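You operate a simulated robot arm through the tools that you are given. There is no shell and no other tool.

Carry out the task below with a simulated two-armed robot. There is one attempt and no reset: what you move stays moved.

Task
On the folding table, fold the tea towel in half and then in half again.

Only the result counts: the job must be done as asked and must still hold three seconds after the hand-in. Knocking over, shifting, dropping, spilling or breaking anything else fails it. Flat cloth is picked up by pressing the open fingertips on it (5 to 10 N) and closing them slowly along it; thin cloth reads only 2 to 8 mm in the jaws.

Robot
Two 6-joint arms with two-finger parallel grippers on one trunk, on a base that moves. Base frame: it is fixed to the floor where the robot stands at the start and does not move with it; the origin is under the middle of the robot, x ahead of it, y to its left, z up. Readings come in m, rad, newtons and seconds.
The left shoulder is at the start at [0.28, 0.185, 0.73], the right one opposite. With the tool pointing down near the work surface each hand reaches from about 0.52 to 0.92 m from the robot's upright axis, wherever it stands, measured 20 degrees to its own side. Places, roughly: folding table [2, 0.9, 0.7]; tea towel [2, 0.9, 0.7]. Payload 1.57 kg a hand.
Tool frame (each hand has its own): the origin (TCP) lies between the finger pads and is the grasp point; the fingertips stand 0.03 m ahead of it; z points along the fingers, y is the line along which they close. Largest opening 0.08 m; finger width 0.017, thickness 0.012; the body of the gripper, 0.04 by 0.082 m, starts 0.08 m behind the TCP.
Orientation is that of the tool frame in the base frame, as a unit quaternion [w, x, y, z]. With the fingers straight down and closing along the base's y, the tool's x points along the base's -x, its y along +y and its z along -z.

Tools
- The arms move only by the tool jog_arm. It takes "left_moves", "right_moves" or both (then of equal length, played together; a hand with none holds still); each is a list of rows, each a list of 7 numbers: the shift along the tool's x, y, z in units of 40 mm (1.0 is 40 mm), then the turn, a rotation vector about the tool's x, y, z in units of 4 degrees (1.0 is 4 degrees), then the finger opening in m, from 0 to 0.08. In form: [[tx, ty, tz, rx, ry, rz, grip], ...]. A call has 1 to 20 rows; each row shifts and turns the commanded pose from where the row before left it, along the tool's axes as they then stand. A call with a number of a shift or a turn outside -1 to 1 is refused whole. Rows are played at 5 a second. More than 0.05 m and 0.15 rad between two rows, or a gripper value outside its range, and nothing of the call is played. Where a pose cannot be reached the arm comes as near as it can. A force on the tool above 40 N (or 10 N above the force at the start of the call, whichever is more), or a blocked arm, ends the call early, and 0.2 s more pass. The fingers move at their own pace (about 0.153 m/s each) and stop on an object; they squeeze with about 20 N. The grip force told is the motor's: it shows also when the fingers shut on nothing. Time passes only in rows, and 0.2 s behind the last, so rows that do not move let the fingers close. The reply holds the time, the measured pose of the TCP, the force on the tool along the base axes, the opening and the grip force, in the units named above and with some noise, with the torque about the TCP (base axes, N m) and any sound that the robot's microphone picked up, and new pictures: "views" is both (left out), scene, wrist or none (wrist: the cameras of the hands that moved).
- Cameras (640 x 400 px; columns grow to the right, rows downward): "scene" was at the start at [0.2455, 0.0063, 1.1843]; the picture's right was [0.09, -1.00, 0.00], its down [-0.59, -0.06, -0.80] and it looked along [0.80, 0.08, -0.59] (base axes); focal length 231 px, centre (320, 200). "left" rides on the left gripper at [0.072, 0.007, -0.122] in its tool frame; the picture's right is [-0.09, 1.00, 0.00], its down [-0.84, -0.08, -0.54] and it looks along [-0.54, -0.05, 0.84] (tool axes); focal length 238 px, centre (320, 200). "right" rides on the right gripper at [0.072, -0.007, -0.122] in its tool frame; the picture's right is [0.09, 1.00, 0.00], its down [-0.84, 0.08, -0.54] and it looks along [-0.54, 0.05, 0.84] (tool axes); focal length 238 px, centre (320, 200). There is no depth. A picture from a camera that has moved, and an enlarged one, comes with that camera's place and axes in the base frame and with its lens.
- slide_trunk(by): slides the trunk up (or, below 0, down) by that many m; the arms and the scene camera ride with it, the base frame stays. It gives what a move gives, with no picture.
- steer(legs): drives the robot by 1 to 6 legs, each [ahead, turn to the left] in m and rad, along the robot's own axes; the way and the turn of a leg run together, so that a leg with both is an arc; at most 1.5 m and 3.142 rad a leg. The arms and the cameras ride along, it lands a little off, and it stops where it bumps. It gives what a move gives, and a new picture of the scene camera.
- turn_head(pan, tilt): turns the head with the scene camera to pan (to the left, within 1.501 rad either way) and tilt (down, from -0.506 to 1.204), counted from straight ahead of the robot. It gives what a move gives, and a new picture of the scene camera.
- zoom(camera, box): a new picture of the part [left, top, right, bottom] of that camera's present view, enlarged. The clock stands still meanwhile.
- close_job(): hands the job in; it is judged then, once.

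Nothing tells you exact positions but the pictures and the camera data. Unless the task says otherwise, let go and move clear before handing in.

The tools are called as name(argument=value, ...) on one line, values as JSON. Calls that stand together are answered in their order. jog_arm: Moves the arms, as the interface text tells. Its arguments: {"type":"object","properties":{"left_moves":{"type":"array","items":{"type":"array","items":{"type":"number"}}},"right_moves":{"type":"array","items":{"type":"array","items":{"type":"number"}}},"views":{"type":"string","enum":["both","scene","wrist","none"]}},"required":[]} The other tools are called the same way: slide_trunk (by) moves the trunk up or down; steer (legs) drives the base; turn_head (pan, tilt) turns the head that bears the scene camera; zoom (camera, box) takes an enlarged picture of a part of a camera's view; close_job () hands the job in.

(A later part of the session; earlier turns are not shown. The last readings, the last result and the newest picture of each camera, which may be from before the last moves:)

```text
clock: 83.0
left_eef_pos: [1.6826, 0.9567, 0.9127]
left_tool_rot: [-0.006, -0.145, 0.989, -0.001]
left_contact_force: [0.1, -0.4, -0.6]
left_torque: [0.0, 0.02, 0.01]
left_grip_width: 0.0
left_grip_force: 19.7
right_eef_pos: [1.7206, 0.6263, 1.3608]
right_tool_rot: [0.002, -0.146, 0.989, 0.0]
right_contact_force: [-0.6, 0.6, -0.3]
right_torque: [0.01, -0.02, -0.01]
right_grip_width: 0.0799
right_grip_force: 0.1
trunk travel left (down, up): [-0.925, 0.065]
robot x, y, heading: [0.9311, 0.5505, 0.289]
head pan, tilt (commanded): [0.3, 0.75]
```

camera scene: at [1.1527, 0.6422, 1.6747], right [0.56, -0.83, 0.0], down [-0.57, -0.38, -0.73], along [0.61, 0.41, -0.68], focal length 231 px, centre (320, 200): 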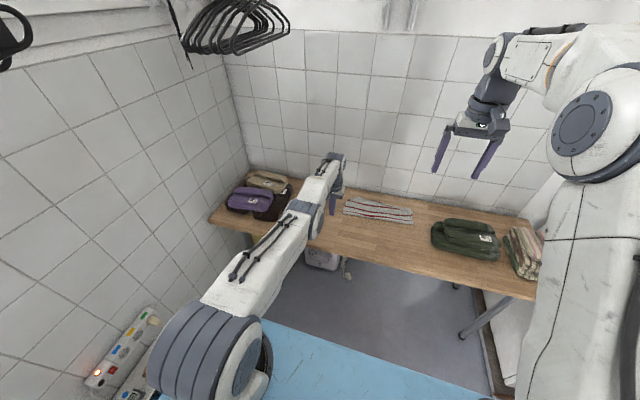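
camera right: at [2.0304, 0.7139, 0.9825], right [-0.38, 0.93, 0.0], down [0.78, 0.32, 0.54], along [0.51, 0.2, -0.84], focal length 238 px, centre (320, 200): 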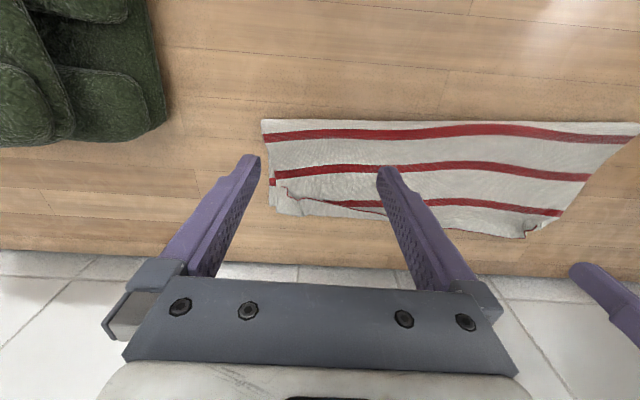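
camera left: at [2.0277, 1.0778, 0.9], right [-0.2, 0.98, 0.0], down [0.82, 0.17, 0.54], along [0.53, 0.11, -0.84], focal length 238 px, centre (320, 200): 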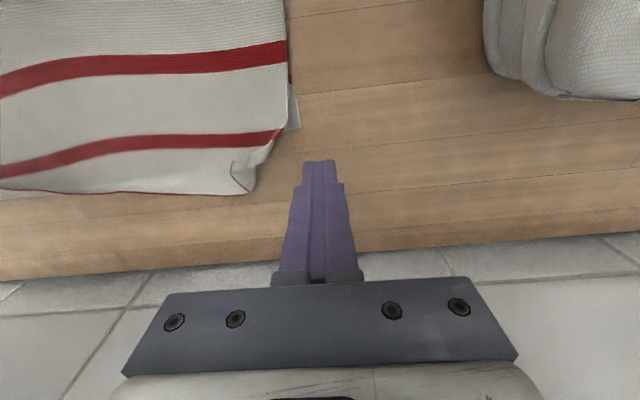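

The left hand followed fully this time. I'll check the elbow's shape now.

jog_arm(left_moves=[[0.5, 0, 0.3, 0, 0, 0, 0.0], [0.8, 0, 0.0, 0, 0, 0, 0.0]], views="scene")

```text
clock: 83.7
left_eef_pos: [1.6344, 0.9406, 0.9035]
left_tool_rot: [-0.007, -0.145, 0.989, -0.001]
left_contact_force: [-0.1, 0.1, 0.3]
left_torque: [0.0, -0.02, -0.02]
left_grip_width: 0.0002
left_grip_force: 20.3
right_eef_pos: [1.7209, 0.627, 1.361]
right_tool_rot: [0.001, -0.145, 0.989, 0.0]
right_contact_force: [0.4, 0.3, 0.3]
right_torque: [0.0, 0.0, -0.04]
right_grip_width: 0.0798
right_grip_force: 0.1
trunk travel left (down, up): [-0.925, 0.065]
robot x, y, heading: [0.9315, 0.5505, 0.287]
head pan, tilt (commanded): [0.3, 0.75]
camera scene: at [1.1528, 0.6423, 1.6747], right [0.56, -0.83, 0.0], down [-0.57, -0.38, -0.73], along [0.61, 0.41, -0.68], focal length 231 px, centre (320, 200)
```

scene: 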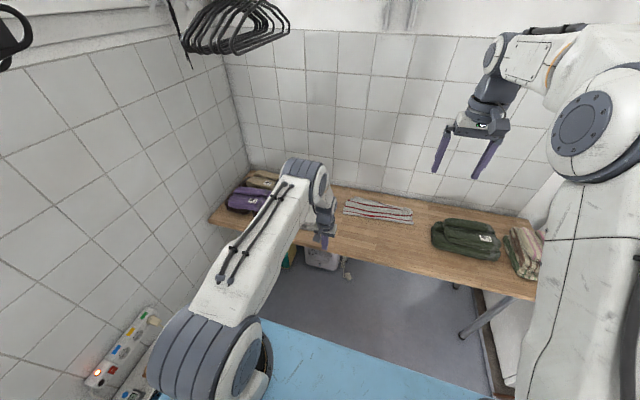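

The elbow is bent upward again and the left arm is free. I'll bring the left hand up and back to a comfortable pose, then lower the trunk to its original height.

jog_arm(left_moves=[[0.3, 0.1, -0.6, 0, 0, 0, 0.0], [0.4, 0.1, -0.9, 0, 0, 0, 0.0], [0.4, 0.1, -0.9, 0, 0, 0, 0.0], [0.4, 0.1, -0.9, 0, 0, 0, 0.0], [0.4, 0.1, -0.9, 0, 0, 0, 0.0], [0.4, 0.1, -0.9, 0, 0, 0, 0.0], [0.4, 0.1, -0.9, 0, 0, 0, 0.0], [0.4, 0.1, -0.9, 0, 0, 0, 0.0], [0.4, 0.1, -0.9, 0, 0, 0, 0.04], [0.3, 0.1, -0.9, 0, 0, 0, 0.04], [0.3, 0.1, -0.9, 0, 0, 0, 0.04], [0.3, 0.1, -0.9, 0, 0, 0, 0.04], [0.3, 0.1, -0.9, 0, 0, 0, 0.04], [0, 0, -0.6, 0, 0, 0, 0.04]], right_moves=[[0.3, 0, 0, 0, 0, 0, 0.06], [0.3, 0, 0, 0, 0, 0, 0.04], [0.3, 0, 0, 0, 0, 0, 0.04], [0.3, 0, 0, 0, 0, 0, 0.04], [0.3, 0, 0, 0, 0, 0, 0.04], [0.3, 0, 0, 0, 0, 0, 0.04], [0.3, 0, 0, 0, 0, 0, 0.04], [0.3, 0, 0, 0, 0, 0, 0.04], [0.3, 0, 0, 0, 0, 0, 0.04], [0.3, 0, 0, 0, 0, 0, 0.04], [0.3, 0, 0, 0, 0, 0, 0.04], [0.3, 0, 0, 0, 0, 0, 0.04], [0.3, 0, 0, 0, 0, 0, 0.04], [0, 0, 0, 0, 0, 0, 0.04]], views="scene")

```text
clock: 86.7
left_eef_pos: [1.4414, 0.9385, 1.3857]
left_tool_rot: [-0.008, -0.145, 0.989, 0.0]
left_contact_force: [-0.5, -1.0, 0.8]
left_torque: [-0.01, -0.01, -0.01]
left_grip_width: 0.0402
left_grip_force: 0.1
right_eef_pos: [1.5692, 0.5812, 1.3598]
right_tool_rot: [0.001, -0.145, 0.989, 0.001]
right_contact_force: [0.1, 0.3, 0.2]
right_torque: [-0.03, -0.05, 0.0]
right_grip_width: 0.0401
right_grip_force: 0.0
trunk travel left (down, up): [-0.925, 0.065]
robot x, y, heading: [0.9327, 0.5515, 0.28]
head pan, tilt (commanded): [0.3, 0.75]
camera scene: at [1.1524, 0.6421, 1.6747], right [0.56, -0.83, 0.0], down [-0.57, -0.38, -0.73], along [0.61, 0.41, -0.68], focal length 231 px, centre (320, 200)
```

scene: 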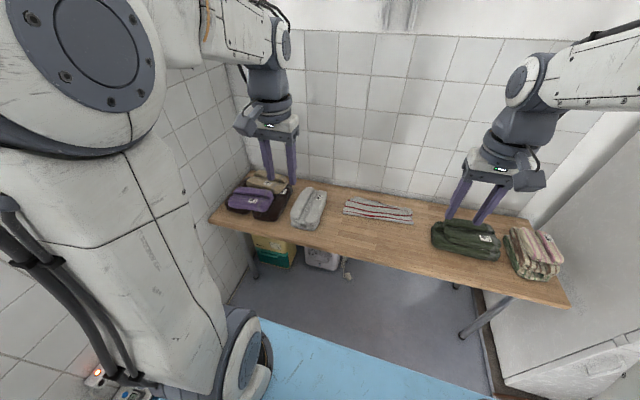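

Both arms are in good shape. I'll lower the trunk back to its working height and then drive up to the table again, a few centimetres closer than before to avoid reaching limits.

slide_trunk(by=-0.5)

turn_head(pan=0.0, tilt=0.85)

steer(legs=[[0.435, 0.0]])

```text
refused: -0.5 is not a number from -0.4 to 0.4
```

```text
clock: 87.5
left_eef_pos: [1.4438, 0.9373, 1.3866]
left_tool_rot: [-0.007, -0.146, 0.989, 0.0]
left_contact_force: [-0.6, 0.2, 0.0]
left_torque: [0.0, -0.04, 0.01]
left_grip_width: 0.0401
left_grip_force: 0.1
right_eef_pos: [1.5704, 0.5811, 1.3596]
right_tool_rot: [0.001, -0.146, 0.989, 0.0]
right_contact_force: [0.4, 0.3, -0.2]
right_torque: [0.01, -0.01, 0.02]
right_grip_width: 0.0397
right_grip_force: 0.0
trunk travel left (down, up): [-0.925, 0.065]
robot x, y, heading: [0.9326, 0.5514, 0.288]
head pan, tilt (commanded): [0.0, 0.85]
camera scene: at [1.1588, 0.6185, 1.6667], right [0.29, -0.96, 0.0], down [-0.72, -0.22, -0.66], along [0.63, 0.19, -0.75], focal length 231 px, centre (320, 200)
```

scene: 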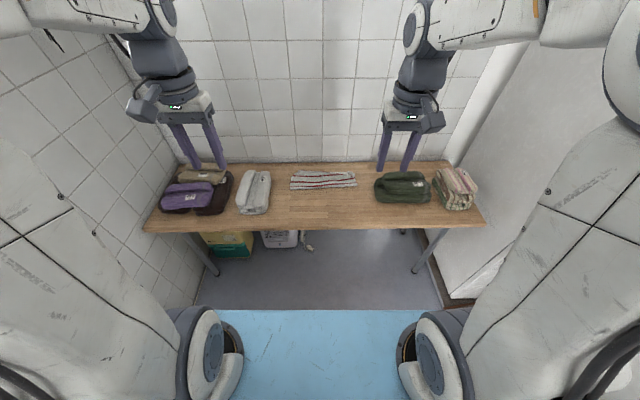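

```text
clock: 90.1
left_eef_pos: [1.8636, 1.0626, 1.3858]
left_tool_rot: [-0.008, -0.145, 0.989, -0.001]
left_contact_force: [-0.1, 0.4, 0.3]
left_torque: [0.02, -0.03, -0.02]
left_grip_width: 0.0401
left_grip_force: 0.0
right_eef_pos: [1.9901, 0.706, 1.3606]
right_tool_rot: [0.001, -0.145, 0.989, 0.001]
right_contact_force: [-0.2, -0.2, 0.0]
right_torque: [-0.03, -0.01, -0.01]
right_grip_width: 0.04
right_grip_force: 0.1
trunk travel left (down, up): [-0.925, 0.065]
robot x, y, heading: [1.3536, 0.6802, 0.294]
head pan, tilt (commanded): [0.0, 0.85]
camera scene: at [1.5791, 0.7434, 1.6666], right [0.28, -0.96, 0.0], down [-0.72, -0.21, -0.66], along [0.63, 0.19, -0.75], focal length 231 px, centre (320, 200)
```

scene: 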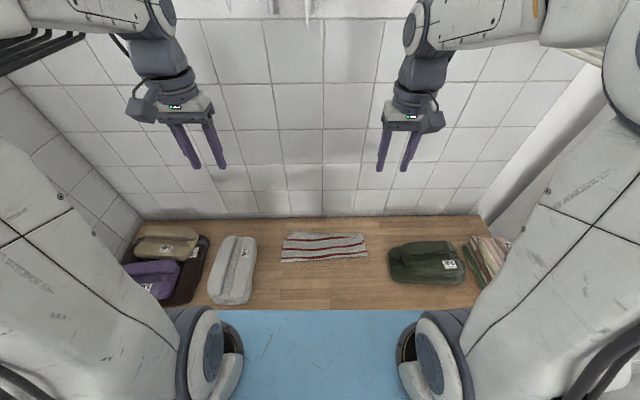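

The trunk step was refused for size, so the robot is in place but raised. The plate has about 6–7 cm clearance to the table edge and the hands are above everything, so I'll lower the trunk in two steps.

slide_trunk(by=-0.3)

slide_trunk(by=-0.2)

turn_head(pan=0.0, tilt=0.85)

zoom(camera="scene", box=[220, 110, 430, 240])

```text
clock: 93.1
left_eef_pos: [1.8633, 1.0632, 1.0861]
left_tool_rot: [-0.007, -0.144, 0.99, -0.001]
left_contact_force: [-0.5, 0.6, -0.4]
left_torque: [0.0, 0.02, 0.02]
left_grip_width: 0.0398
left_grip_force: 0.1
right_eef_pos: [1.9916, 0.7069, 1.0607]
right_tool_rot: [0.001, -0.145, 0.989, 0.0]
right_contact_force: [-0.6, 0.7, 0.2]
right_torque: [-0.02, 0.04, 0.02]
right_grip_width: 0.0399
right_grip_force: 0.0
trunk travel left (down, up): [-0.625, 0.365]
robot x, y, heading: [1.3538, 0.6765, 0.282]
head pan, tilt (commanded): [0.0, 0.85]
```

```text
clock: 95.3
left_eef_pos: [1.8637, 1.0628, 0.8864]
left_tool_rot: [-0.007, -0.146, 0.989, -0.001]
left_contact_force: [0.4, -0.3, 0.2]
left_torque: [0.05, 0.01, -0.01]
left_grip_width: 0.0402
left_grip_force: 0.0
right_eef_pos: [1.9899, 0.7051, 0.8606]
right_tool_rot: [0.002, -0.145, 0.989, 0.0]
right_contact_force: [0.0, -0.1, -0.5]
right_torque: [0.0, -0.01, 0.01]
right_grip_width: 0.0399
right_grip_force: 0.1
trunk travel left (down, up): [-0.425, 0.565]
robot x, y, heading: [1.3529, 0.6773, 0.291]
head pan, tilt (commanded): [0.0, 0.85]
```

```text
clock: 95.9
left_eef_pos: [1.8633, 1.0631, 0.8866]
left_tool_rot: [-0.006, -0.145, 0.989, -0.001]
left_contact_force: [0.4, 0.1, -0.5]
left_torque: [0.02, -0.01, -0.01]
left_grip_width: 0.0401
left_grip_force: 0.1
right_eef_pos: [1.9898, 0.7055, 0.8605]
right_tool_rot: [0.002, -0.145, 0.989, 0.0]
right_contact_force: [-0.8, 0.1, -0.3]
right_torque: [0.02, 0.01, -0.01]
right_grip_width: 0.04
right_grip_force: 0.1
trunk travel left (down, up): [-0.425, 0.565]
robot x, y, heading: [1.3525, 0.6774, 0.287]
head pan, tilt (commanded): [0.0, 0.85]
camera scene: at [1.5791, 0.7434, 1.1667], right [0.28, -0.96, 0.0], down [-0.72, -0.21, -0.66], along [0.63, 0.19, -0.75], focal length 231 px, centre (320, 200)
```

scene: 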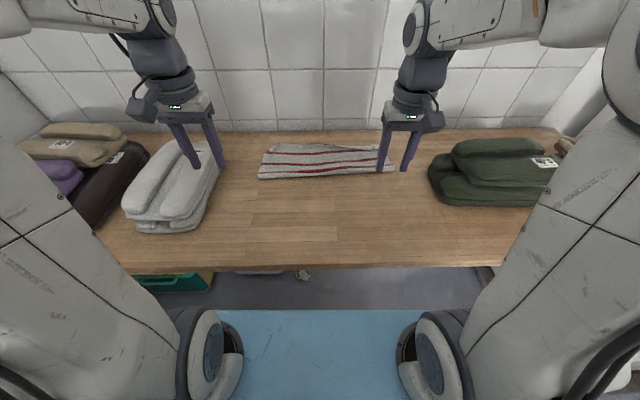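

```text
3.05 times, centred on (325, 175) of scene
camera zoom: at [1.5791, 0.7434, 1.1667], right [0.28, -0.96, 0.0], down [-0.72, -0.21, -0.66], along [0.63, 0.19, -0.75], focal length 703 px, centre (305, 276)
```

zoom: 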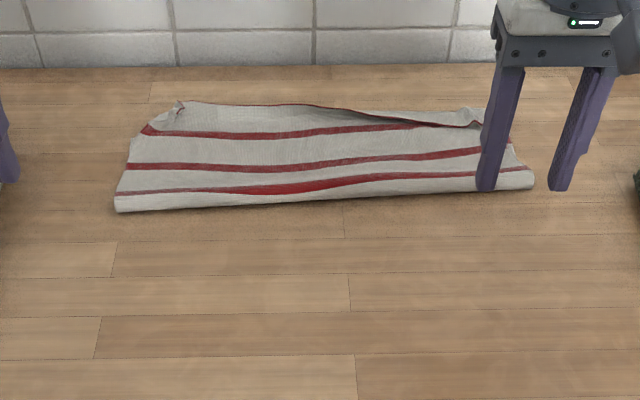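

The towel now lies slightly skewed: fold line from X≈0.69 (left) to 0.73 (right), left hem flat at X≈0.87, and the right half of the hem still turned back. I'll anchor the towel with the left hand near the middle and rake the right part of the hem over with the right hand.

jog_arm(left_moves=[[-0.63, -0.825, 0.3, 0, -0.23, 0, 0.02], [-0.63, -0.825, 0.3, 0, 0, 0, 0.0], [-0.63, -0.825, 0.3, 0, 0, 0, 0.0], [-0.63, -0.825, 0.3, 0, 0, 0, 0.0], [-0.63, -0.825, 0.4, 0, 0, 0, 0.0], [-0.63, -0.825, 0.4, 0, 0, 0, 0.0], [0, 0, 0, 0, 0, 0, 0.0]], right_moves=[[-0.765, 0.06, 0.2, 0, 0, 0, 0.08], [-0.765, 0.06, 0.2, 0, 0, 0, 0.08], [-0.765, 0.06, 0.2, 0, 0, 0, 0.08], [-0.765, 0.06, 0.3, 0, 0, 0, 0.08], [-0.765, 0.06, 0.3, 0, 0, 0, 0.08], [-0.765, 0.06, 0.3, 0, 0, 0, 0.08], [0, 0, 0, 0, 0, 0, 0.08]], views="both")

zoom(camera="scene", box=[220, 110, 430, 240])

```text
clock: 97.5
left_eef_pos: [2.0657, 0.9171, 0.8062]
left_tool_rot: [0.001, -0.146, 0.989, 0.0]
left_contact_force: [-0.4, -0.7, 0.2]
left_torque: [0.01, 0.01, -0.04]
left_grip_width: 0.0002
left_grip_force: 19.7
right_eef_pos: [2.1638, 0.7718, 0.8006]
right_tool_rot: [0.003, -0.145, 0.989, 0.001]
right_contact_force: [0.0, -0.5, 0.3]
right_torque: [-0.01, 0.0, 0.0]
right_grip_width: 0.0796
right_grip_force: 0.1
trunk travel left (down, up): [-0.425, 0.565]
robot x, y, heading: [1.3511, 0.677, 0.285]
head pan, tilt (commanded): [0.0, 0.85]
camera scene: at [1.5791, 0.7433, 1.1667], right [0.28, -0.96, 0.0], down [-0.72, -0.21, -0.66], along [0.63, 0.19, -0.75], focal length 231 px, centre (320, 200)
camera right: at [2.0938, 0.7453, 0.9221], right [-0.37, 0.93, 0.0], down [0.78, 0.31, 0.55], along [0.51, 0.2, -0.84], focal length 238 px, centre (320, 200)
camera left: at [1.9952, 0.9023, 0.9274], right [-0.2, 0.98, 0.0], down [0.82, 0.17, 0.54], along [0.53, 0.11, -0.84], focal length 238 px, centre (320, 200)
```

scene: 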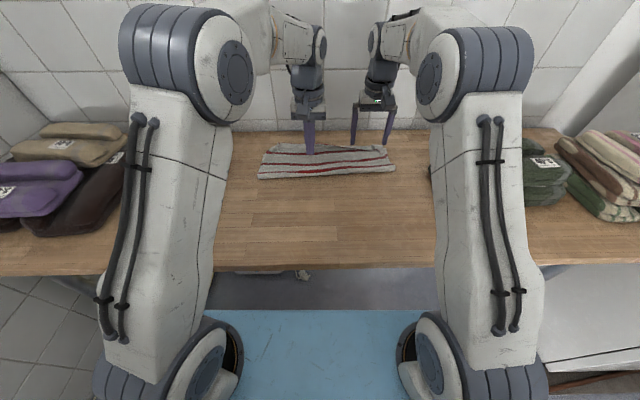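
right: 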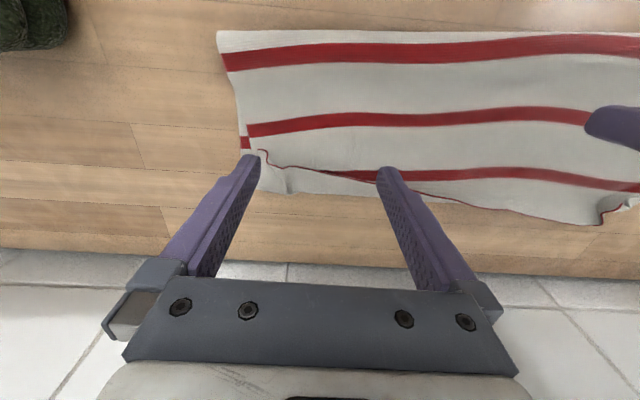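
left: 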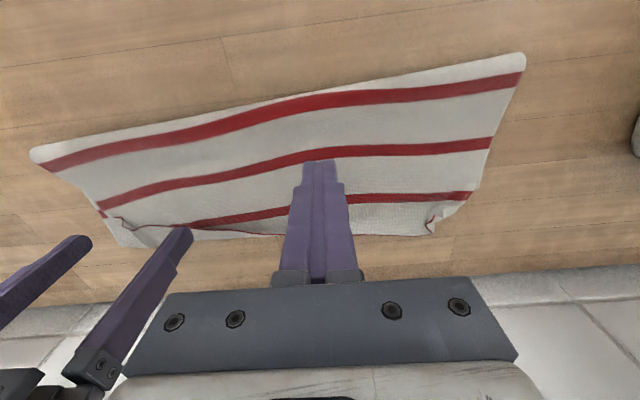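

```text
3.05 times, centred on (325, 175) of scene
camera zoom: at [1.5791, 0.7433, 1.1667], right [0.28, -0.96, 0.0], down [-0.72, -0.21, -0.66], along [0.63, 0.19, -0.75], focal length 703 px, centre (305, 276)
```

zoom: 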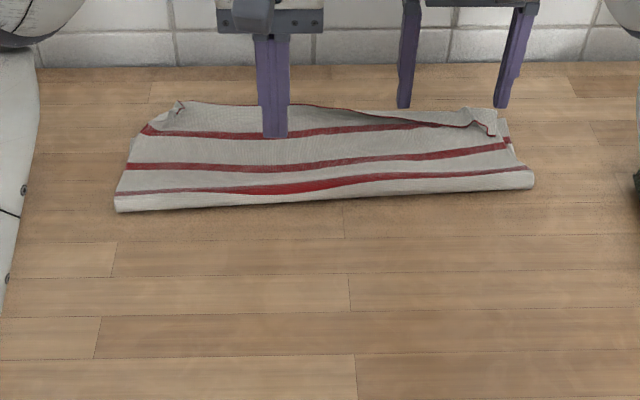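

The right flap spans the last ~10 cm of the hem. I'll set the left hand down as an anchor, and bring the right hand back 2 cm, narrow its fingers and lower it beside the flap.

jog_arm(left_moves=[[0, 0, 0.5, 0, 0, 0, 0.0], [0, 0, 0.4, 0, 0, 0, 0.0], [0, 0, 0.1, 0, 0, 0, 0.0], [0, 0, 0.05, 0, 0, 0, 0.0], [0, 0, 0.0, 0, 0, 0, 0.0]], right_moves=[[0.3, 0, 0, 0, 0, 0, 0.06], [0.25, 0, 0.3, 0, 0, 0, 0.05], [0, 0, 0.35, 0, 0, 0, 0.05], [0, 0, 0.15, 0, 0, 0, 0.05], [0, 0, 0.0, 0, 0, 0, 0.05]], views="wrist")

```text
clock: 98.7
left_eef_pos: [2.066, 0.9167, 0.7626]
left_tool_rot: [0.002, -0.145, 0.989, 0.001]
left_contact_force: [0.3, -0.4, -0.4]
left_torque: [-0.01, -0.03, -0.01]
left_grip_width: 0.0
left_grip_force: 20.4
right_eef_pos: [2.141, 0.7673, 0.768]
right_tool_rot: [0.002, -0.145, 0.989, 0.001]
right_contact_force: [0.3, 0.1, 0.4]
right_torque: [-0.02, 0.01, -0.01]
right_grip_width: 0.0499
right_grip_force: 0.0
trunk travel left (down, up): [-0.425, 0.565]
robot x, y, heading: [1.3513, 0.6798, 0.289]
head pan, tilt (commanded): [0.0, 0.85]
camera right: at [2.0735, 0.7387, 0.8901], right [-0.37, 0.93, 0.0], down [0.78, 0.31, 0.55], along [0.51, 0.2, -0.84], focal length 238 px, centre (320, 200)
camera left: at [1.9947, 0.9021, 0.8849], right [-0.2, 0.98, 0.0], down [0.82, 0.16, 0.54], along [0.53, 0.11, -0.84], focal length 238 px, centre (320, 200)
```

right: 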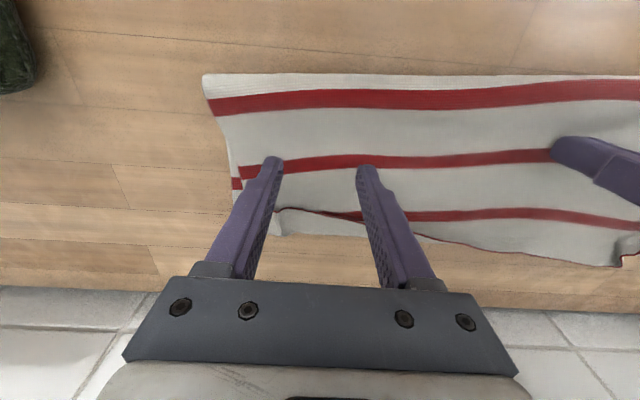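
left: 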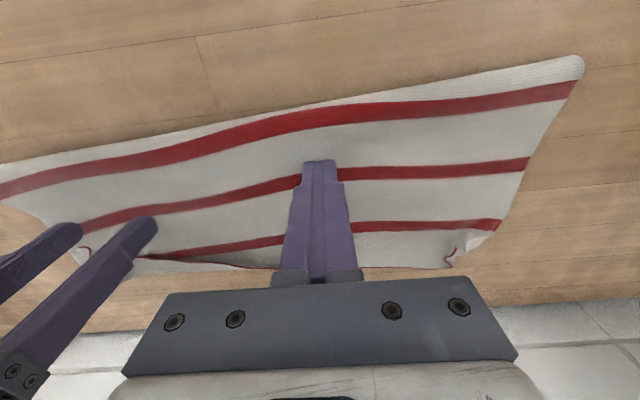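

jog_arm(left_moves=[[0, 0, 0.05, 0, 0, 0, 0.0], [0, 0, 0.0, 0, 0, 0, 0.0]], right_moves=[[0, 0, 0.12, 0, 0, 0, 0.05], [0, 0, 0.0, 0, 0, 0, 0.05]], views="none")

```text
clock: 99.3
left_eef_pos: [2.0662, 0.9166, 0.7621]
left_tool_rot: [0.002, -0.144, 0.99, 0.0]
left_contact_force: [0.2, 0.7, 0.1]
left_torque: [0.02, -0.01, 0.0]
left_grip_width: 0.0
left_grip_force: 20.4
right_eef_pos: [2.1413, 0.7664, 0.7641]
right_tool_rot: [0.002, -0.145, 0.989, 0.0]
right_contact_force: [-0.8, -0.3, 0.3]
right_torque: [-0.01, 0.03, 0.0]
right_grip_width: 0.05
right_grip_force: 0.1
trunk travel left (down, up): [-0.425, 0.565]
robot x, y, heading: [1.3515, 0.6732, 0.292]
head pan, tilt (commanded): [0.0, 0.85]
```

jog_arm(left_moves=[[0, 0, 0.04, 0, 0, 0, 0.0], [0, 0, 0.0, 0, 0, 0, 0.0]], right_moves=[[0, 0, 0.05, 0, 0, 0, 0.05], [0, 0, 0.0, 0, 0, 0, 0.05]], views="none")

```text
clock: 99.9
left_eef_pos: [2.0662, 0.9164, 0.7601]
left_tool_rot: [0.002, -0.145, 0.989, 0.0]
left_contact_force: [0.1, -0.2, 1.3]
left_torque: [0.02, 0.02, 0.01]
left_grip_width: 0.0
left_grip_force: 19.6
right_eef_pos: [2.1417, 0.7663, 0.7622]
right_tool_rot: [0.001, -0.145, 0.989, 0.0]
right_contact_force: [-0.1, 0.6, 0.4]
right_torque: [0.01, -0.02, 0.0]
right_grip_width: 0.0502
right_grip_force: 0.0
trunk travel left (down, up): [-0.425, 0.565]
robot x, y, heading: [1.356, 0.6793, 0.29]
head pan, tilt (commanded): [0.0, 0.85]
```

jog_arm(left_moves=[[0, 0, 0.025, 0, 0, 0, 0.0], [0, 0, 0, 0, 0, 0, 0.0], [0, 0, 0, 0, 0, 0, 0.0], [0, 0, 0, 0, 0, 0, 0.0], [0, 0, 0, 0, 0, 0, 0.0], [0, 0, 0, 0, 0, 0, 0.0], [0, 0, 0, 0, 0, 0, 0.0]], right_moves=[[0, 0, 0.02, 0, 0, 0, 0.05], [-0.25, 0, 0, 0, 0, 0, 0.05], [-0.25, 0, 0, 0, 0, 0, 0.05], [-0.25, 0, 0, 0, 0, 0, 0.05], [-0.25, 0, 0, 0, 0, 0, 0.05], [-0.25, 0, 0, 0, 0, 0, 0.05], [0, 0, 0, 0, 0, 0, 0.05]], views="wrist")

```text
clock: 101.5
left_eef_pos: [2.066, 0.916, 0.7595]
left_tool_rot: [0.003, -0.144, 0.99, 0.0]
left_contact_force: [-1.4, 0.7, 11.4]
left_torque: [0.05, -0.01, -0.01]
left_grip_width: 0.0
left_grip_force: 20.1
right_eef_pos: [2.1891, 0.781, 0.7623]
right_tool_rot: [0.001, -0.145, 0.989, 0.0]
right_contact_force: [-0.1, 0.8, 0.0]
right_torque: [0.01, -0.02, -0.03]
right_grip_width: 0.05
right_grip_force: 0.0
trunk travel left (down, up): [-0.425, 0.565]
robot x, y, heading: [1.3557, 0.6812, 0.29]
head pan, tilt (commanded): [0.0, 0.85]
camera right: at [2.1212, 0.7532, 0.8835], right [-0.37, 0.93, 0.0], down [0.78, 0.31, 0.55], along [0.51, 0.2, -0.84], focal length 238 px, centre (320, 200)
camera left: at [1.9948, 0.9019, 0.8811], right [-0.2, 0.98, 0.0], down [0.82, 0.16, 0.55], along [0.53, 0.11, -0.84], focal length 238 px, centre (320, 200)
```

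right: 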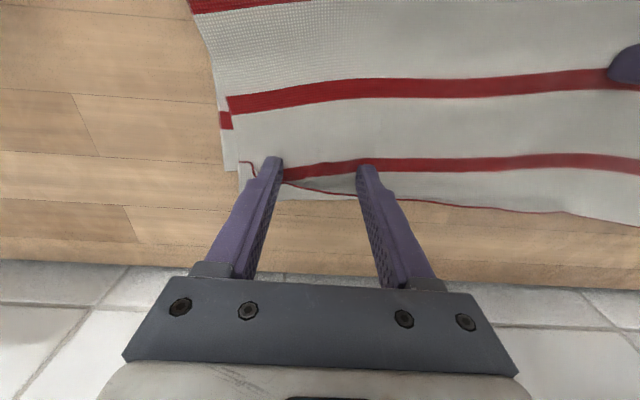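
left: 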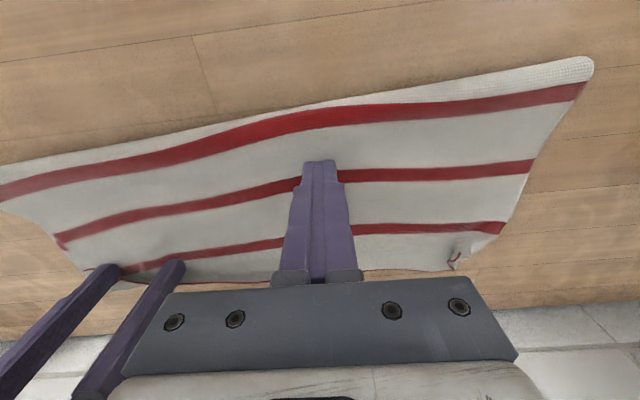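

The middle of the right flap has flipped; only the very corner remains. I'll finish this sweep, then lift and repeat the sweep slightly farther right for the corner.

jog_arm(right_moves=[[-0.25, 0, 0, 0, 0, 0, 0.05], [-0.25, 0, 0, 0, 0, 0, 0.05], [0, 0, -0.5, 0, 0, 0, 0.05], [0.6, -0.3, -0.3, 0, 0, 0, 0.03], [0.8, -0.4, 0, 0, 0, 0, 0.03], [0.5, 0, 0, 0, 0, 0, 0.03], [0, 0, 0, 0, 0, 0, 0.03]], views="wrist")

```text
clock: 103.1
left_eef_pos: [2.0655, 0.9162, 0.7594]
left_tool_rot: [0.002, -0.144, 0.99, 0.001]
left_contact_force: [-0.6, 2.5, 13.7]
left_torque: [0.1, 0.0, -0.03]
left_grip_width: 0.0
left_grip_force: 19.4
right_eef_pos: [2.1442, 0.7381, 0.7939]
right_tool_rot: [0.002, -0.145, 0.989, 0.0]
right_contact_force: [0.3, 0.3, -0.6]
right_torque: [0.04, 0.01, 0.01]
right_grip_width: 0.0299
right_grip_force: 0.0
trunk travel left (down, up): [-0.425, 0.565]
robot x, y, heading: [1.35, 0.6743, 0.291]
head pan, tilt (commanded): [0.0, 0.85]
camera right: at [2.0752, 0.7104, 0.9159], right [-0.37, 0.93, 0.0], down [0.78, 0.31, 0.55], along [0.51, 0.2, -0.84], focal length 238 px, centre (320, 200)
```

right: 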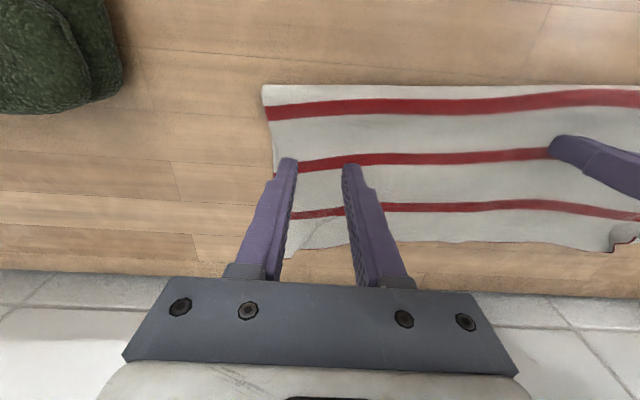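

The right part of the hem now lies forward with all stripes visible. I'll look closer at both corners.

zoom(camera="right", box=[240, 70, 640, 290])

zoom(camera="scene", box=[230, 110, 420, 220])

zoom(camera="left", box=[330, 150, 560, 290])

```text
1.60 times, centred on (440, 180) of right
camera zoom: at [2.0752, 0.7104, 0.9159], right [-0.37, 0.93, 0.0], down [0.78, 0.31, 0.55], along [0.51, 0.2, -0.84], focal length 381 px, centre (128, 232)
```

zoom: 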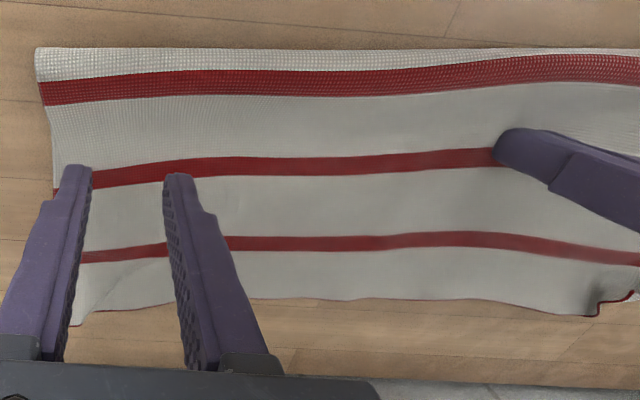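

```text
3.37 times, centred on (325, 165) of scene
camera zoom: at [1.5787, 0.7433, 1.1668], right [0.28, -0.96, 0.0], down [-0.72, -0.21, -0.66], along [0.63, 0.19, -0.75], focal length 777 px, centre (303, 318)
```

zoom: 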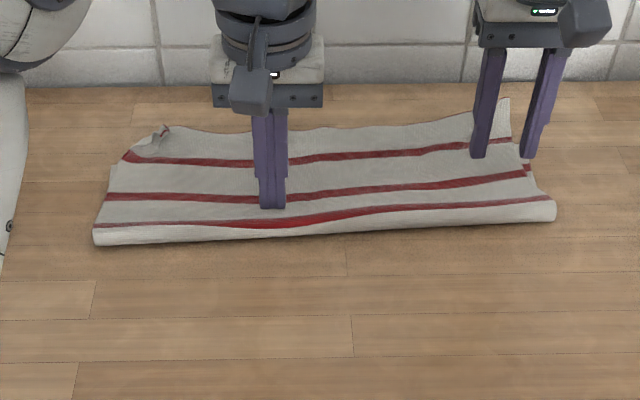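

```text
2.78 times, centred on (445, 220) of left
camera zoom: at [1.9947, 0.9019, 0.8811], right [-0.2, 0.98, 0.0], down [0.82, 0.16, 0.55], along [0.53, 0.11, -0.84], focal length 663 px, centre (-28, 144)
```

zoom: 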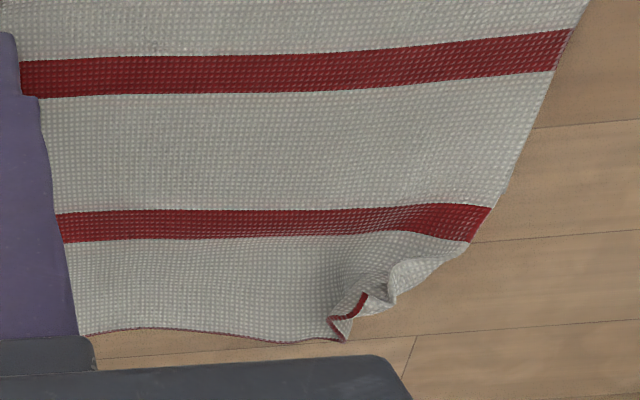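

The hem is now flat beyond the lower layer's far edge, overshooting by roughly 5–6 cm, with a small crumple at the left corner. Next I'll pinch the hem from above with both hands to draw the top layer back. First I'll lift off and raise the trunk 0.12 m, which gives the arms more reach margin at the far side.

jog_arm(left_moves=[[0, 0, -0.3, 0, 0, 0, 0.0], [0, 0, -0.7, 0, 0, 0, 0.0]], views="none")

slide_trunk(by=0.12)

turn_head(pan=0.0, tilt=0.95)

zoom(camera="scene", box=[220, 110, 430, 230])

```text
clock: 103.7
left_eef_pos: [2.0649, 0.9159, 0.799]
left_tool_rot: [-0.001, -0.144, 0.99, 0.001]
left_contact_force: [-0.2, 0.3, -0.2]
left_torque: [0.0, 0.01, -0.02]
left_grip_width: 0.0
left_grip_force: 19.6
right_eef_pos: [2.1434, 0.7374, 0.7946]
right_tool_rot: [0.0, -0.144, 0.99, 0.001]
right_contact_force: [0.0, -0.5, -0.6]
right_torque: [-0.01, 0.01, -0.02]
right_grip_width: 0.0298
right_grip_force: 0.0
trunk travel left (down, up): [-0.425, 0.565]
robot x, y, heading: [1.3532, 0.678, 0.286]
head pan, tilt (commanded): [0.0, 0.85]
```

```text
clock: 105.2
left_eef_pos: [2.0657, 0.9168, 0.9188]
left_tool_rot: [0.001, -0.144, 0.99, 0.001]
left_contact_force: [1.0, 0.6, 0.2]
left_torque: [0.0, -0.02, -0.01]
left_grip_width: 0.0001
left_grip_force: 20.2
right_eef_pos: [2.1448, 0.7378, 0.9128]
right_tool_rot: [0.002, -0.145, 0.989, 0.001]
right_contact_force: [0.2, -0.9, 0.3]
right_torque: [0.01, 0.0, -0.04]
right_grip_width: 0.0297
right_grip_force: 0.0
trunk travel left (down, up): [-0.545, 0.445]
robot x, y, heading: [1.3517, 0.6758, 0.292]
head pan, tilt (commanded): [0.0, 0.85]
```

```text
clock: 105.8
left_eef_pos: [2.0657, 0.9168, 0.919]
left_tool_rot: [0.001, -0.144, 0.99, 0.0]
left_contact_force: [-0.4, -1.0, -0.7]
left_torque: [-0.02, -0.02, 0.01]
left_grip_width: 0.0
left_grip_force: 19.6
right_eef_pos: [2.1437, 0.7371, 0.9132]
right_tool_rot: [0.002, -0.146, 0.989, 0.001]
right_contact_force: [0.7, 0.5, -0.4]
right_torque: [0.01, 0.0, -0.01]
right_grip_width: 0.0299
right_grip_force: 0.0
trunk travel left (down, up): [-0.545, 0.445]
robot x, y, heading: [1.3515, 0.6746, 0.29]
head pan, tilt (commanded): [0.0, 0.949]
camera scene: at [1.5739, 0.7418, 1.2792], right [0.28, -0.96, 0.0], down [-0.78, -0.23, -0.58], along [0.56, 0.17, -0.81], focal length 231 px, centre (320, 200)
```

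scene: 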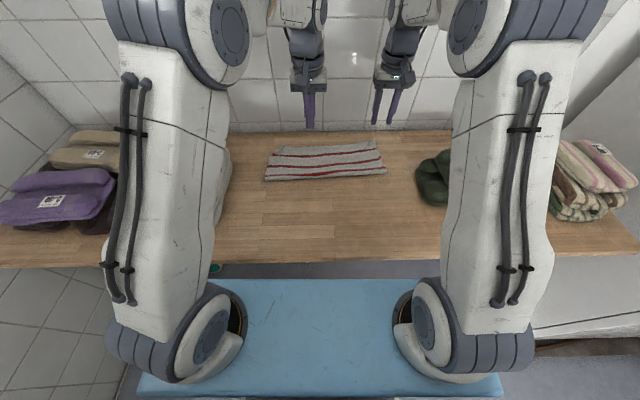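

```text
3.05 times, centred on (325, 170) of scene
camera zoom: at [1.5739, 0.7418, 1.2792], right [0.28, -0.96, 0.0], down [-0.78, -0.23, -0.58], along [0.56, 0.17, -0.81], focal length 703 px, centre (305, 291)
```

zoom: 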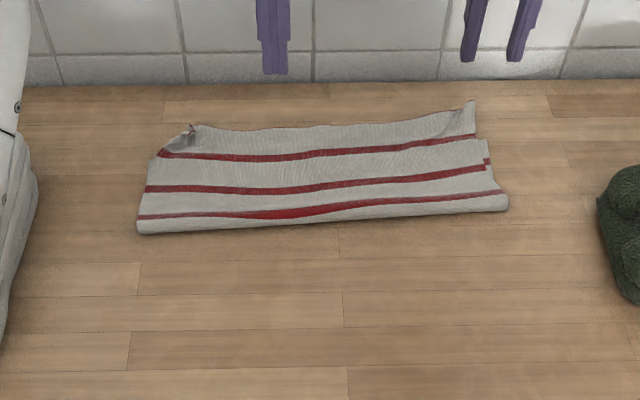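

From this higher view: the fold runs from (0.70, 0.17) to (0.73, −0.21), the top layer's hem is at X≈0.86–0.90 and the lower layer's far edge at about X≈0.80–0.836. I'll bring both hands over the overhanging hem.

jog_arm(left_moves=[[-0.594, 0.3625, 0.3, 0, 0, 0, 0.032], [-0.594, 0.3625, 0.3, 0, 0, 0, 0.032], [-0.594, 0.3625, 0.3, 0, 0, 0, 0.032], [-0.594, 0.3625, 0.3, 0, 0, 0, 0.032], [0, 0, 0.72, 0, 0, 0, 0.032], [0, 0, 0.72, 0, 0, 0, 0.032], [0, 0, 0.6, 0, 0, 0, 0.032], [0, 0, 0, 0, 0, 0, 0.032]], right_moves=[[-0.575, 0, 0.3, 0, 0, 0, 0.032], [-0.575, 0, 0.3, 0, 0, 0, 0.032], [-0.575, 0, 0.3, 0, 0, 0, 0.032], [-0.575, 0, 0.3, 0, 0, 0, 0.032], [0, 0, 0.67, 0, 0, 0, 0.032], [0, 0, 0.67, 0, 0, 0, 0.032], [0, 0, 0.55, 0, 0, 0, 0.032], [0, 0, 0, 0, 0, 0, 0.032]], views="both")

```text
clock: 107.7
left_eef_pos: [2.1411, 0.9989, 0.7888]
left_tool_rot: [0.001, -0.144, 0.99, 0.0]
left_contact_force: [0.1, -0.1, 0.4]
left_torque: [0.02, 0.0, 0.0]
left_grip_width: 0.0321
left_grip_force: 0.1
right_eef_pos: [2.2336, 0.7644, 0.791]
right_tool_rot: [0.003, -0.145, 0.989, 0.0]
right_contact_force: [-0.2, -0.1, 0.3]
right_torque: [0.02, -0.02, -0.01]
right_grip_width: 0.0318
right_grip_force: 0.0
trunk travel left (down, up): [-0.545, 0.445]
robot x, y, heading: [1.3499, 0.6724, 0.284]
head pan, tilt (commanded): [0.0, 0.949]
camera scene: at [1.5739, 0.7419, 1.2791], right [0.28, -0.96, 0.0], down [-0.78, -0.23, -0.58], along [0.56, 0.17, -0.81], focal length 231 px, centre (320, 200)
camera right: at [2.165, 0.737, 0.9119], right [-0.37, 0.93, 0.0], down [0.78, 0.31, 0.55], along [0.51, 0.2, -0.84], focal length 238 px, centre (320, 200)
camera left: at [2.0699, 0.9848, 0.9107], right [-0.2, 0.98, 0.0], down [0.82, 0.16, 0.54], along [0.53, 0.11, -0.84], focal length 238 px, centre (320, 200)
```

scene: 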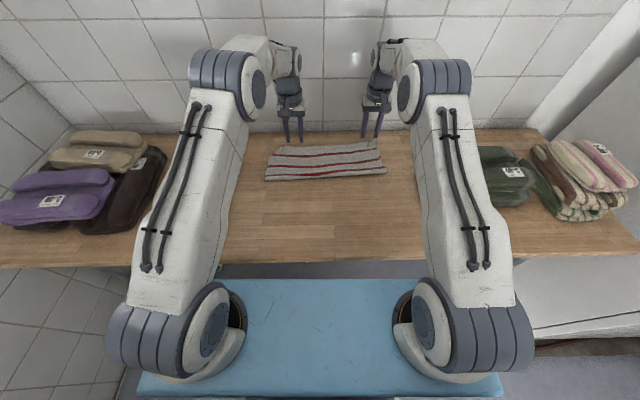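
right: 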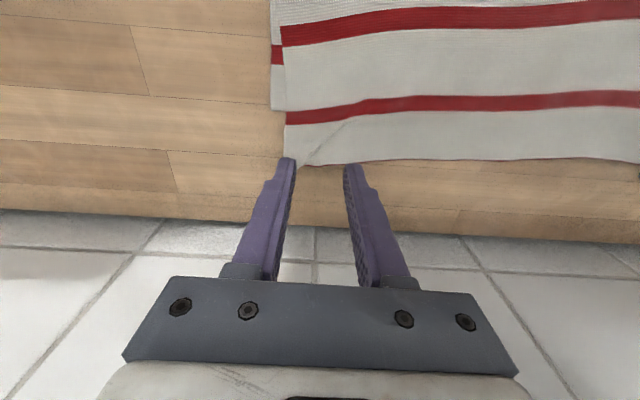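
left: 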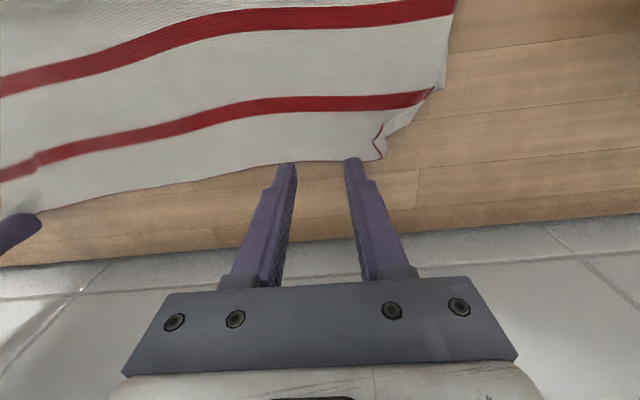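

Both hands are over the hem; I'll pull them back about 5 mm so the fingers are fully on the cloth, then descend gently.

jog_arm(left_moves=[[0.15, 0, 0.3, 0, 0, 0, 0.032], [0, 0, 0.3, 0, 0, 0, 0.032], [0, 0, 0.06, 0, 0, 0, 0.032], [0, 0, 0, 0, 0, 0, 0.032]], right_moves=[[0.13, 0.15, 0.3, 0, 0, 0, 0.032], [0, 0, 0.3, 0, 0, 0, 0.032], [0, 0, 0.1, 0, 0, 0, 0.032], [0, 0, 0, 0, 0, 0, 0.032]], views="wrist")

```text
clock: 108.7
left_eef_pos: [2.1341, 0.998, 0.7624]
left_tool_rot: [0.001, -0.145, 0.989, 0.0]
left_contact_force: [-0.2, 0.1, -0.2]
left_torque: [-0.01, -0.01, -0.01]
left_grip_width: 0.0319
left_grip_force: 0.0
right_eef_pos: [2.2267, 0.7692, 0.7633]
right_tool_rot: [0.002, -0.145, 0.989, 0.001]
right_contact_force: [0.4, 0.2, 0.2]
right_torque: [0.02, 0.03, -0.01]
right_grip_width: 0.0321
right_grip_force: 0.1
trunk travel left (down, up): [-0.545, 0.445]
robot x, y, heading: [1.35, 0.679, 0.288]
head pan, tilt (commanded): [0.0, 0.949]
camera right: at [2.158, 0.741, 0.8843], right [-0.37, 0.93, 0.0], down [0.78, 0.31, 0.55], along [0.51, 0.2, -0.84], focal length 238 px, centre (320, 200)
camera left: at [2.064, 0.9829, 0.8847], right [-0.2, 0.98, 0.0], down [0.82, 0.16, 0.54], along [0.53, 0.11, -0.84], focal length 238 px, centre (320, 200)
```

right: 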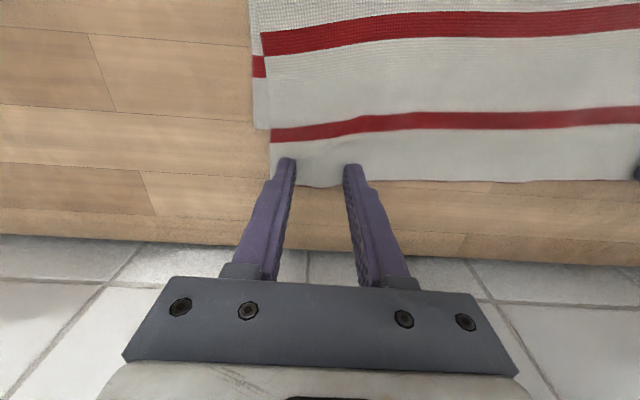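
left: 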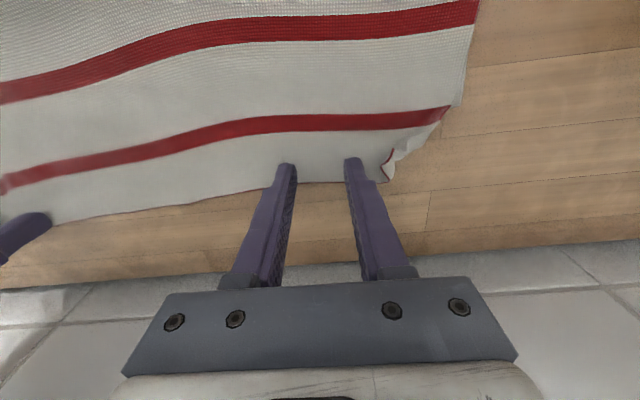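

Both finger pairs sit just inside the hem. Lowering to contact.

jog_arm(left_moves=[[0, 0, 0.07, 0, 0, 0, 0.032], [0, 0, 0, 0, 0, 0, 0.032]], right_moves=[[0, 0, 0.09, 0, 0, 0, 0.032], [0, 0, 0, 0, 0, 0, 0.032]], views="none")

```text
clock: 109.2
left_eef_pos: [2.1353, 0.997, 0.7605]
left_tool_rot: [0.002, -0.145, 0.989, 0.0]
left_contact_force: [0.4, 0.0, -0.4]
left_torque: [0.02, 0.0, -0.03]
left_grip_width: 0.0319
left_grip_force: 0.2
right_eef_pos: [2.2264, 0.7677, 0.7606]
right_tool_rot: [0.002, -0.146, 0.989, 0.001]
right_contact_force: [0.1, -0.4, 3.2]
right_torque: [-0.01, -0.07, 0.01]
right_grip_width: 0.0319
right_grip_force: 0.0
trunk travel left (down, up): [-0.545, 0.445]
robot x, y, heading: [1.353, 0.6744, 0.29]
head pan, tilt (commanded): [0.0, 0.949]
```

jog_arm(left_moves=[[0, 0, 0.035, 0, 0, 0, 0.032], [0, 0, 0, 0, 0, 0, 0.032]], right_moves=[[0, 0, 0.012, 0, 0, 0, 0.032], [0, 0, 0, 0, 0, 0, 0.032]], views="none")

```text
clock: 109.8
left_eef_pos: [2.1356, 0.9968, 0.7603]
left_tool_rot: [0.003, -0.144, 0.99, 0.0]
left_contact_force: [-0.2, -0.3, 1.5]
left_torque: [0.0, 0.0, -0.01]
left_grip_width: 0.0322
left_grip_force: 0.0
right_eef_pos: [2.2267, 0.7667, 0.7591]
right_tool_rot: [0.002, -0.145, 0.989, 0.001]
right_contact_force: [0.5, -0.8, 7.9]
right_torque: [-0.08, -0.09, 0.01]
right_grip_width: 0.0322
right_grip_force: 0.5
trunk travel left (down, up): [-0.545, 0.445]
robot x, y, heading: [1.3527, 0.6769, 0.283]
head pan, tilt (commanded): [0.0, 0.949]
```

jog_arm(left_moves=[[0, 0, 0.016, 0, 0, 0, 0.032], [0, 0, 0, 0, 0, 0, 0.032]], views="none")

```text
clock: 110.5
left_eef_pos: [2.1352, 0.9979, 0.7594]
left_tool_rot: [0.003, -0.144, 0.99, 0.0]
left_contact_force: [0.3, 0.5, 4.3]
left_torque: [0.01, -0.04, -0.02]
left_grip_width: 0.0318
left_grip_force: 0.2
right_eef_pos: [2.2254, 0.7693, 0.7604]
right_tool_rot: [0.003, -0.145, 0.989, 0.0]
right_contact_force: [2.1, -0.2, 9.6]
right_torque: [-0.12, -0.14, -0.01]
right_grip_width: 0.0325
right_grip_force: 0.1
trunk travel left (down, up): [-0.545, 0.445]
robot x, y, heading: [1.3504, 0.6752, 0.29]
head pan, tilt (commanded): [0.0, 0.949]
```

Contact is 4 N left and 9 N right. I'll add a touch on the left and close both grippers slowly, keeping the inner fingers in place.

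jog_arm(left_moves=[[0, 0, 0.008, 0, 0, 0, 0.032], [0, -0.028, 0, 0, 0, 0, 0.0297], [0, -0.028, 0, 0, 0, 0, 0.0274], [0, -0.028, 0, 0, 0, 0, 0.0251], [0, -0.028, 0, 0, 0, 0, 0.0228], [0, -0.028, 0, 0, 0, 0, 0.0205], [0, -0.028, 0, 0, 0, 0, 0.0182], [0, -0.028, 0, 0, 0, 0, 0.0159], [0, -0.028, 0, 0, 0, 0, 0.0136], [0, -0.028, 0, 0, 0, 0, 0.0113], [0, -0.028, 0, 0, 0, 0, 0.009], [0, -0.028, 0, 0, 0, 0, 0.0067], [0, -0.028, 0, 0, 0, 0, 0.0044], [0, -0.028, 0, 0, 0, 0, 0.002], [0, 0, 0, 0, 0, 0, 0.0], [0, 0, 0, 0, 0, 0, 0.0], [0, 0, 0, 0, 0, 0, 0.0]], right_moves=[[0, 0, 0.0, 0, 0, 0, 0.032], [0, 0.028, 0, 0, 0, 0, 0.0297], [0, 0.028, 0, 0, 0, 0, 0.0274], [0, 0.028, 0, 0, 0, 0, 0.0251], [0, 0.028, 0, 0, 0, 0, 0.0228], [0, 0.028, 0, 0, 0, 0, 0.0205], [0, 0.028, 0, 0, 0, 0, 0.0182], [0, 0.028, 0, 0, 0, 0, 0.0159], [0, 0.028, 0, 0, 0, 0, 0.0136], [0, 0.028, 0, 0, 0, 0, 0.0113], [0, 0.028, 0, 0, 0, 0, 0.009], [0, 0.028, 0, 0, 0, 0, 0.0067], [0, 0.028, 0, 0, 0, 0, 0.0044], [0, 0.028, 0, 0, 0, 0, 0.002], [0, 0, 0, 0, 0, 0, 0.0], [0, 0, 0, 0, 0, 0, 0.0], [0, 0, 0, 0, 0, 0, 0.0]], views="wrist")

```text
clock: 114.0
left_eef_pos: [2.1379, 0.9843, 0.7596]
left_tool_rot: [0.001, -0.144, 0.99, 0.0]
left_contact_force: [-1.2, 1.6, 10.6]
left_torque: [0.08, -0.03, 0.0]
left_grip_width: 0.0023
left_grip_force: 20.4
right_eef_pos: [2.223, 0.7818, 0.7598]
right_tool_rot: [0.003, -0.145, 0.989, 0.001]
right_contact_force: [1.4, -2.0, 10.3]
right_torque: [-0.05, -0.09, 0.04]
right_grip_width: 0.0023
right_grip_force: 20.3
trunk travel left (down, up): [-0.545, 0.445]
robot x, y, heading: [1.3546, 0.6782, 0.288]
head pan, tilt (commanded): [0.0, 0.949]
camera right: at [2.1534, 0.7551, 0.881], right [-0.37, 0.93, 0.0], down [0.78, 0.31, 0.55], along [0.51, 0.2, -0.84], focal length 238 px, centre (320, 200)
camera left: at [2.0675, 0.9689, 0.8808], right [-0.2, 0.98, 0.0], down [0.82, 0.16, 0.55], along [0.53, 0.11, -0.84], focal length 238 px, centre (320, 200)
```

right: 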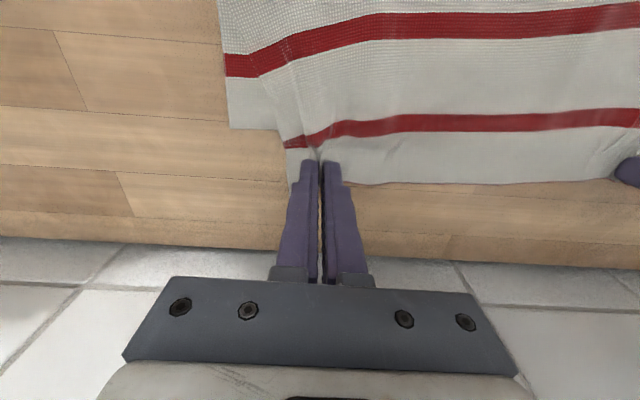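
left: 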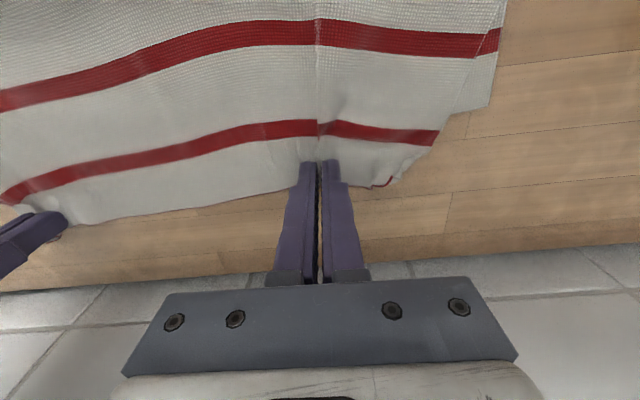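

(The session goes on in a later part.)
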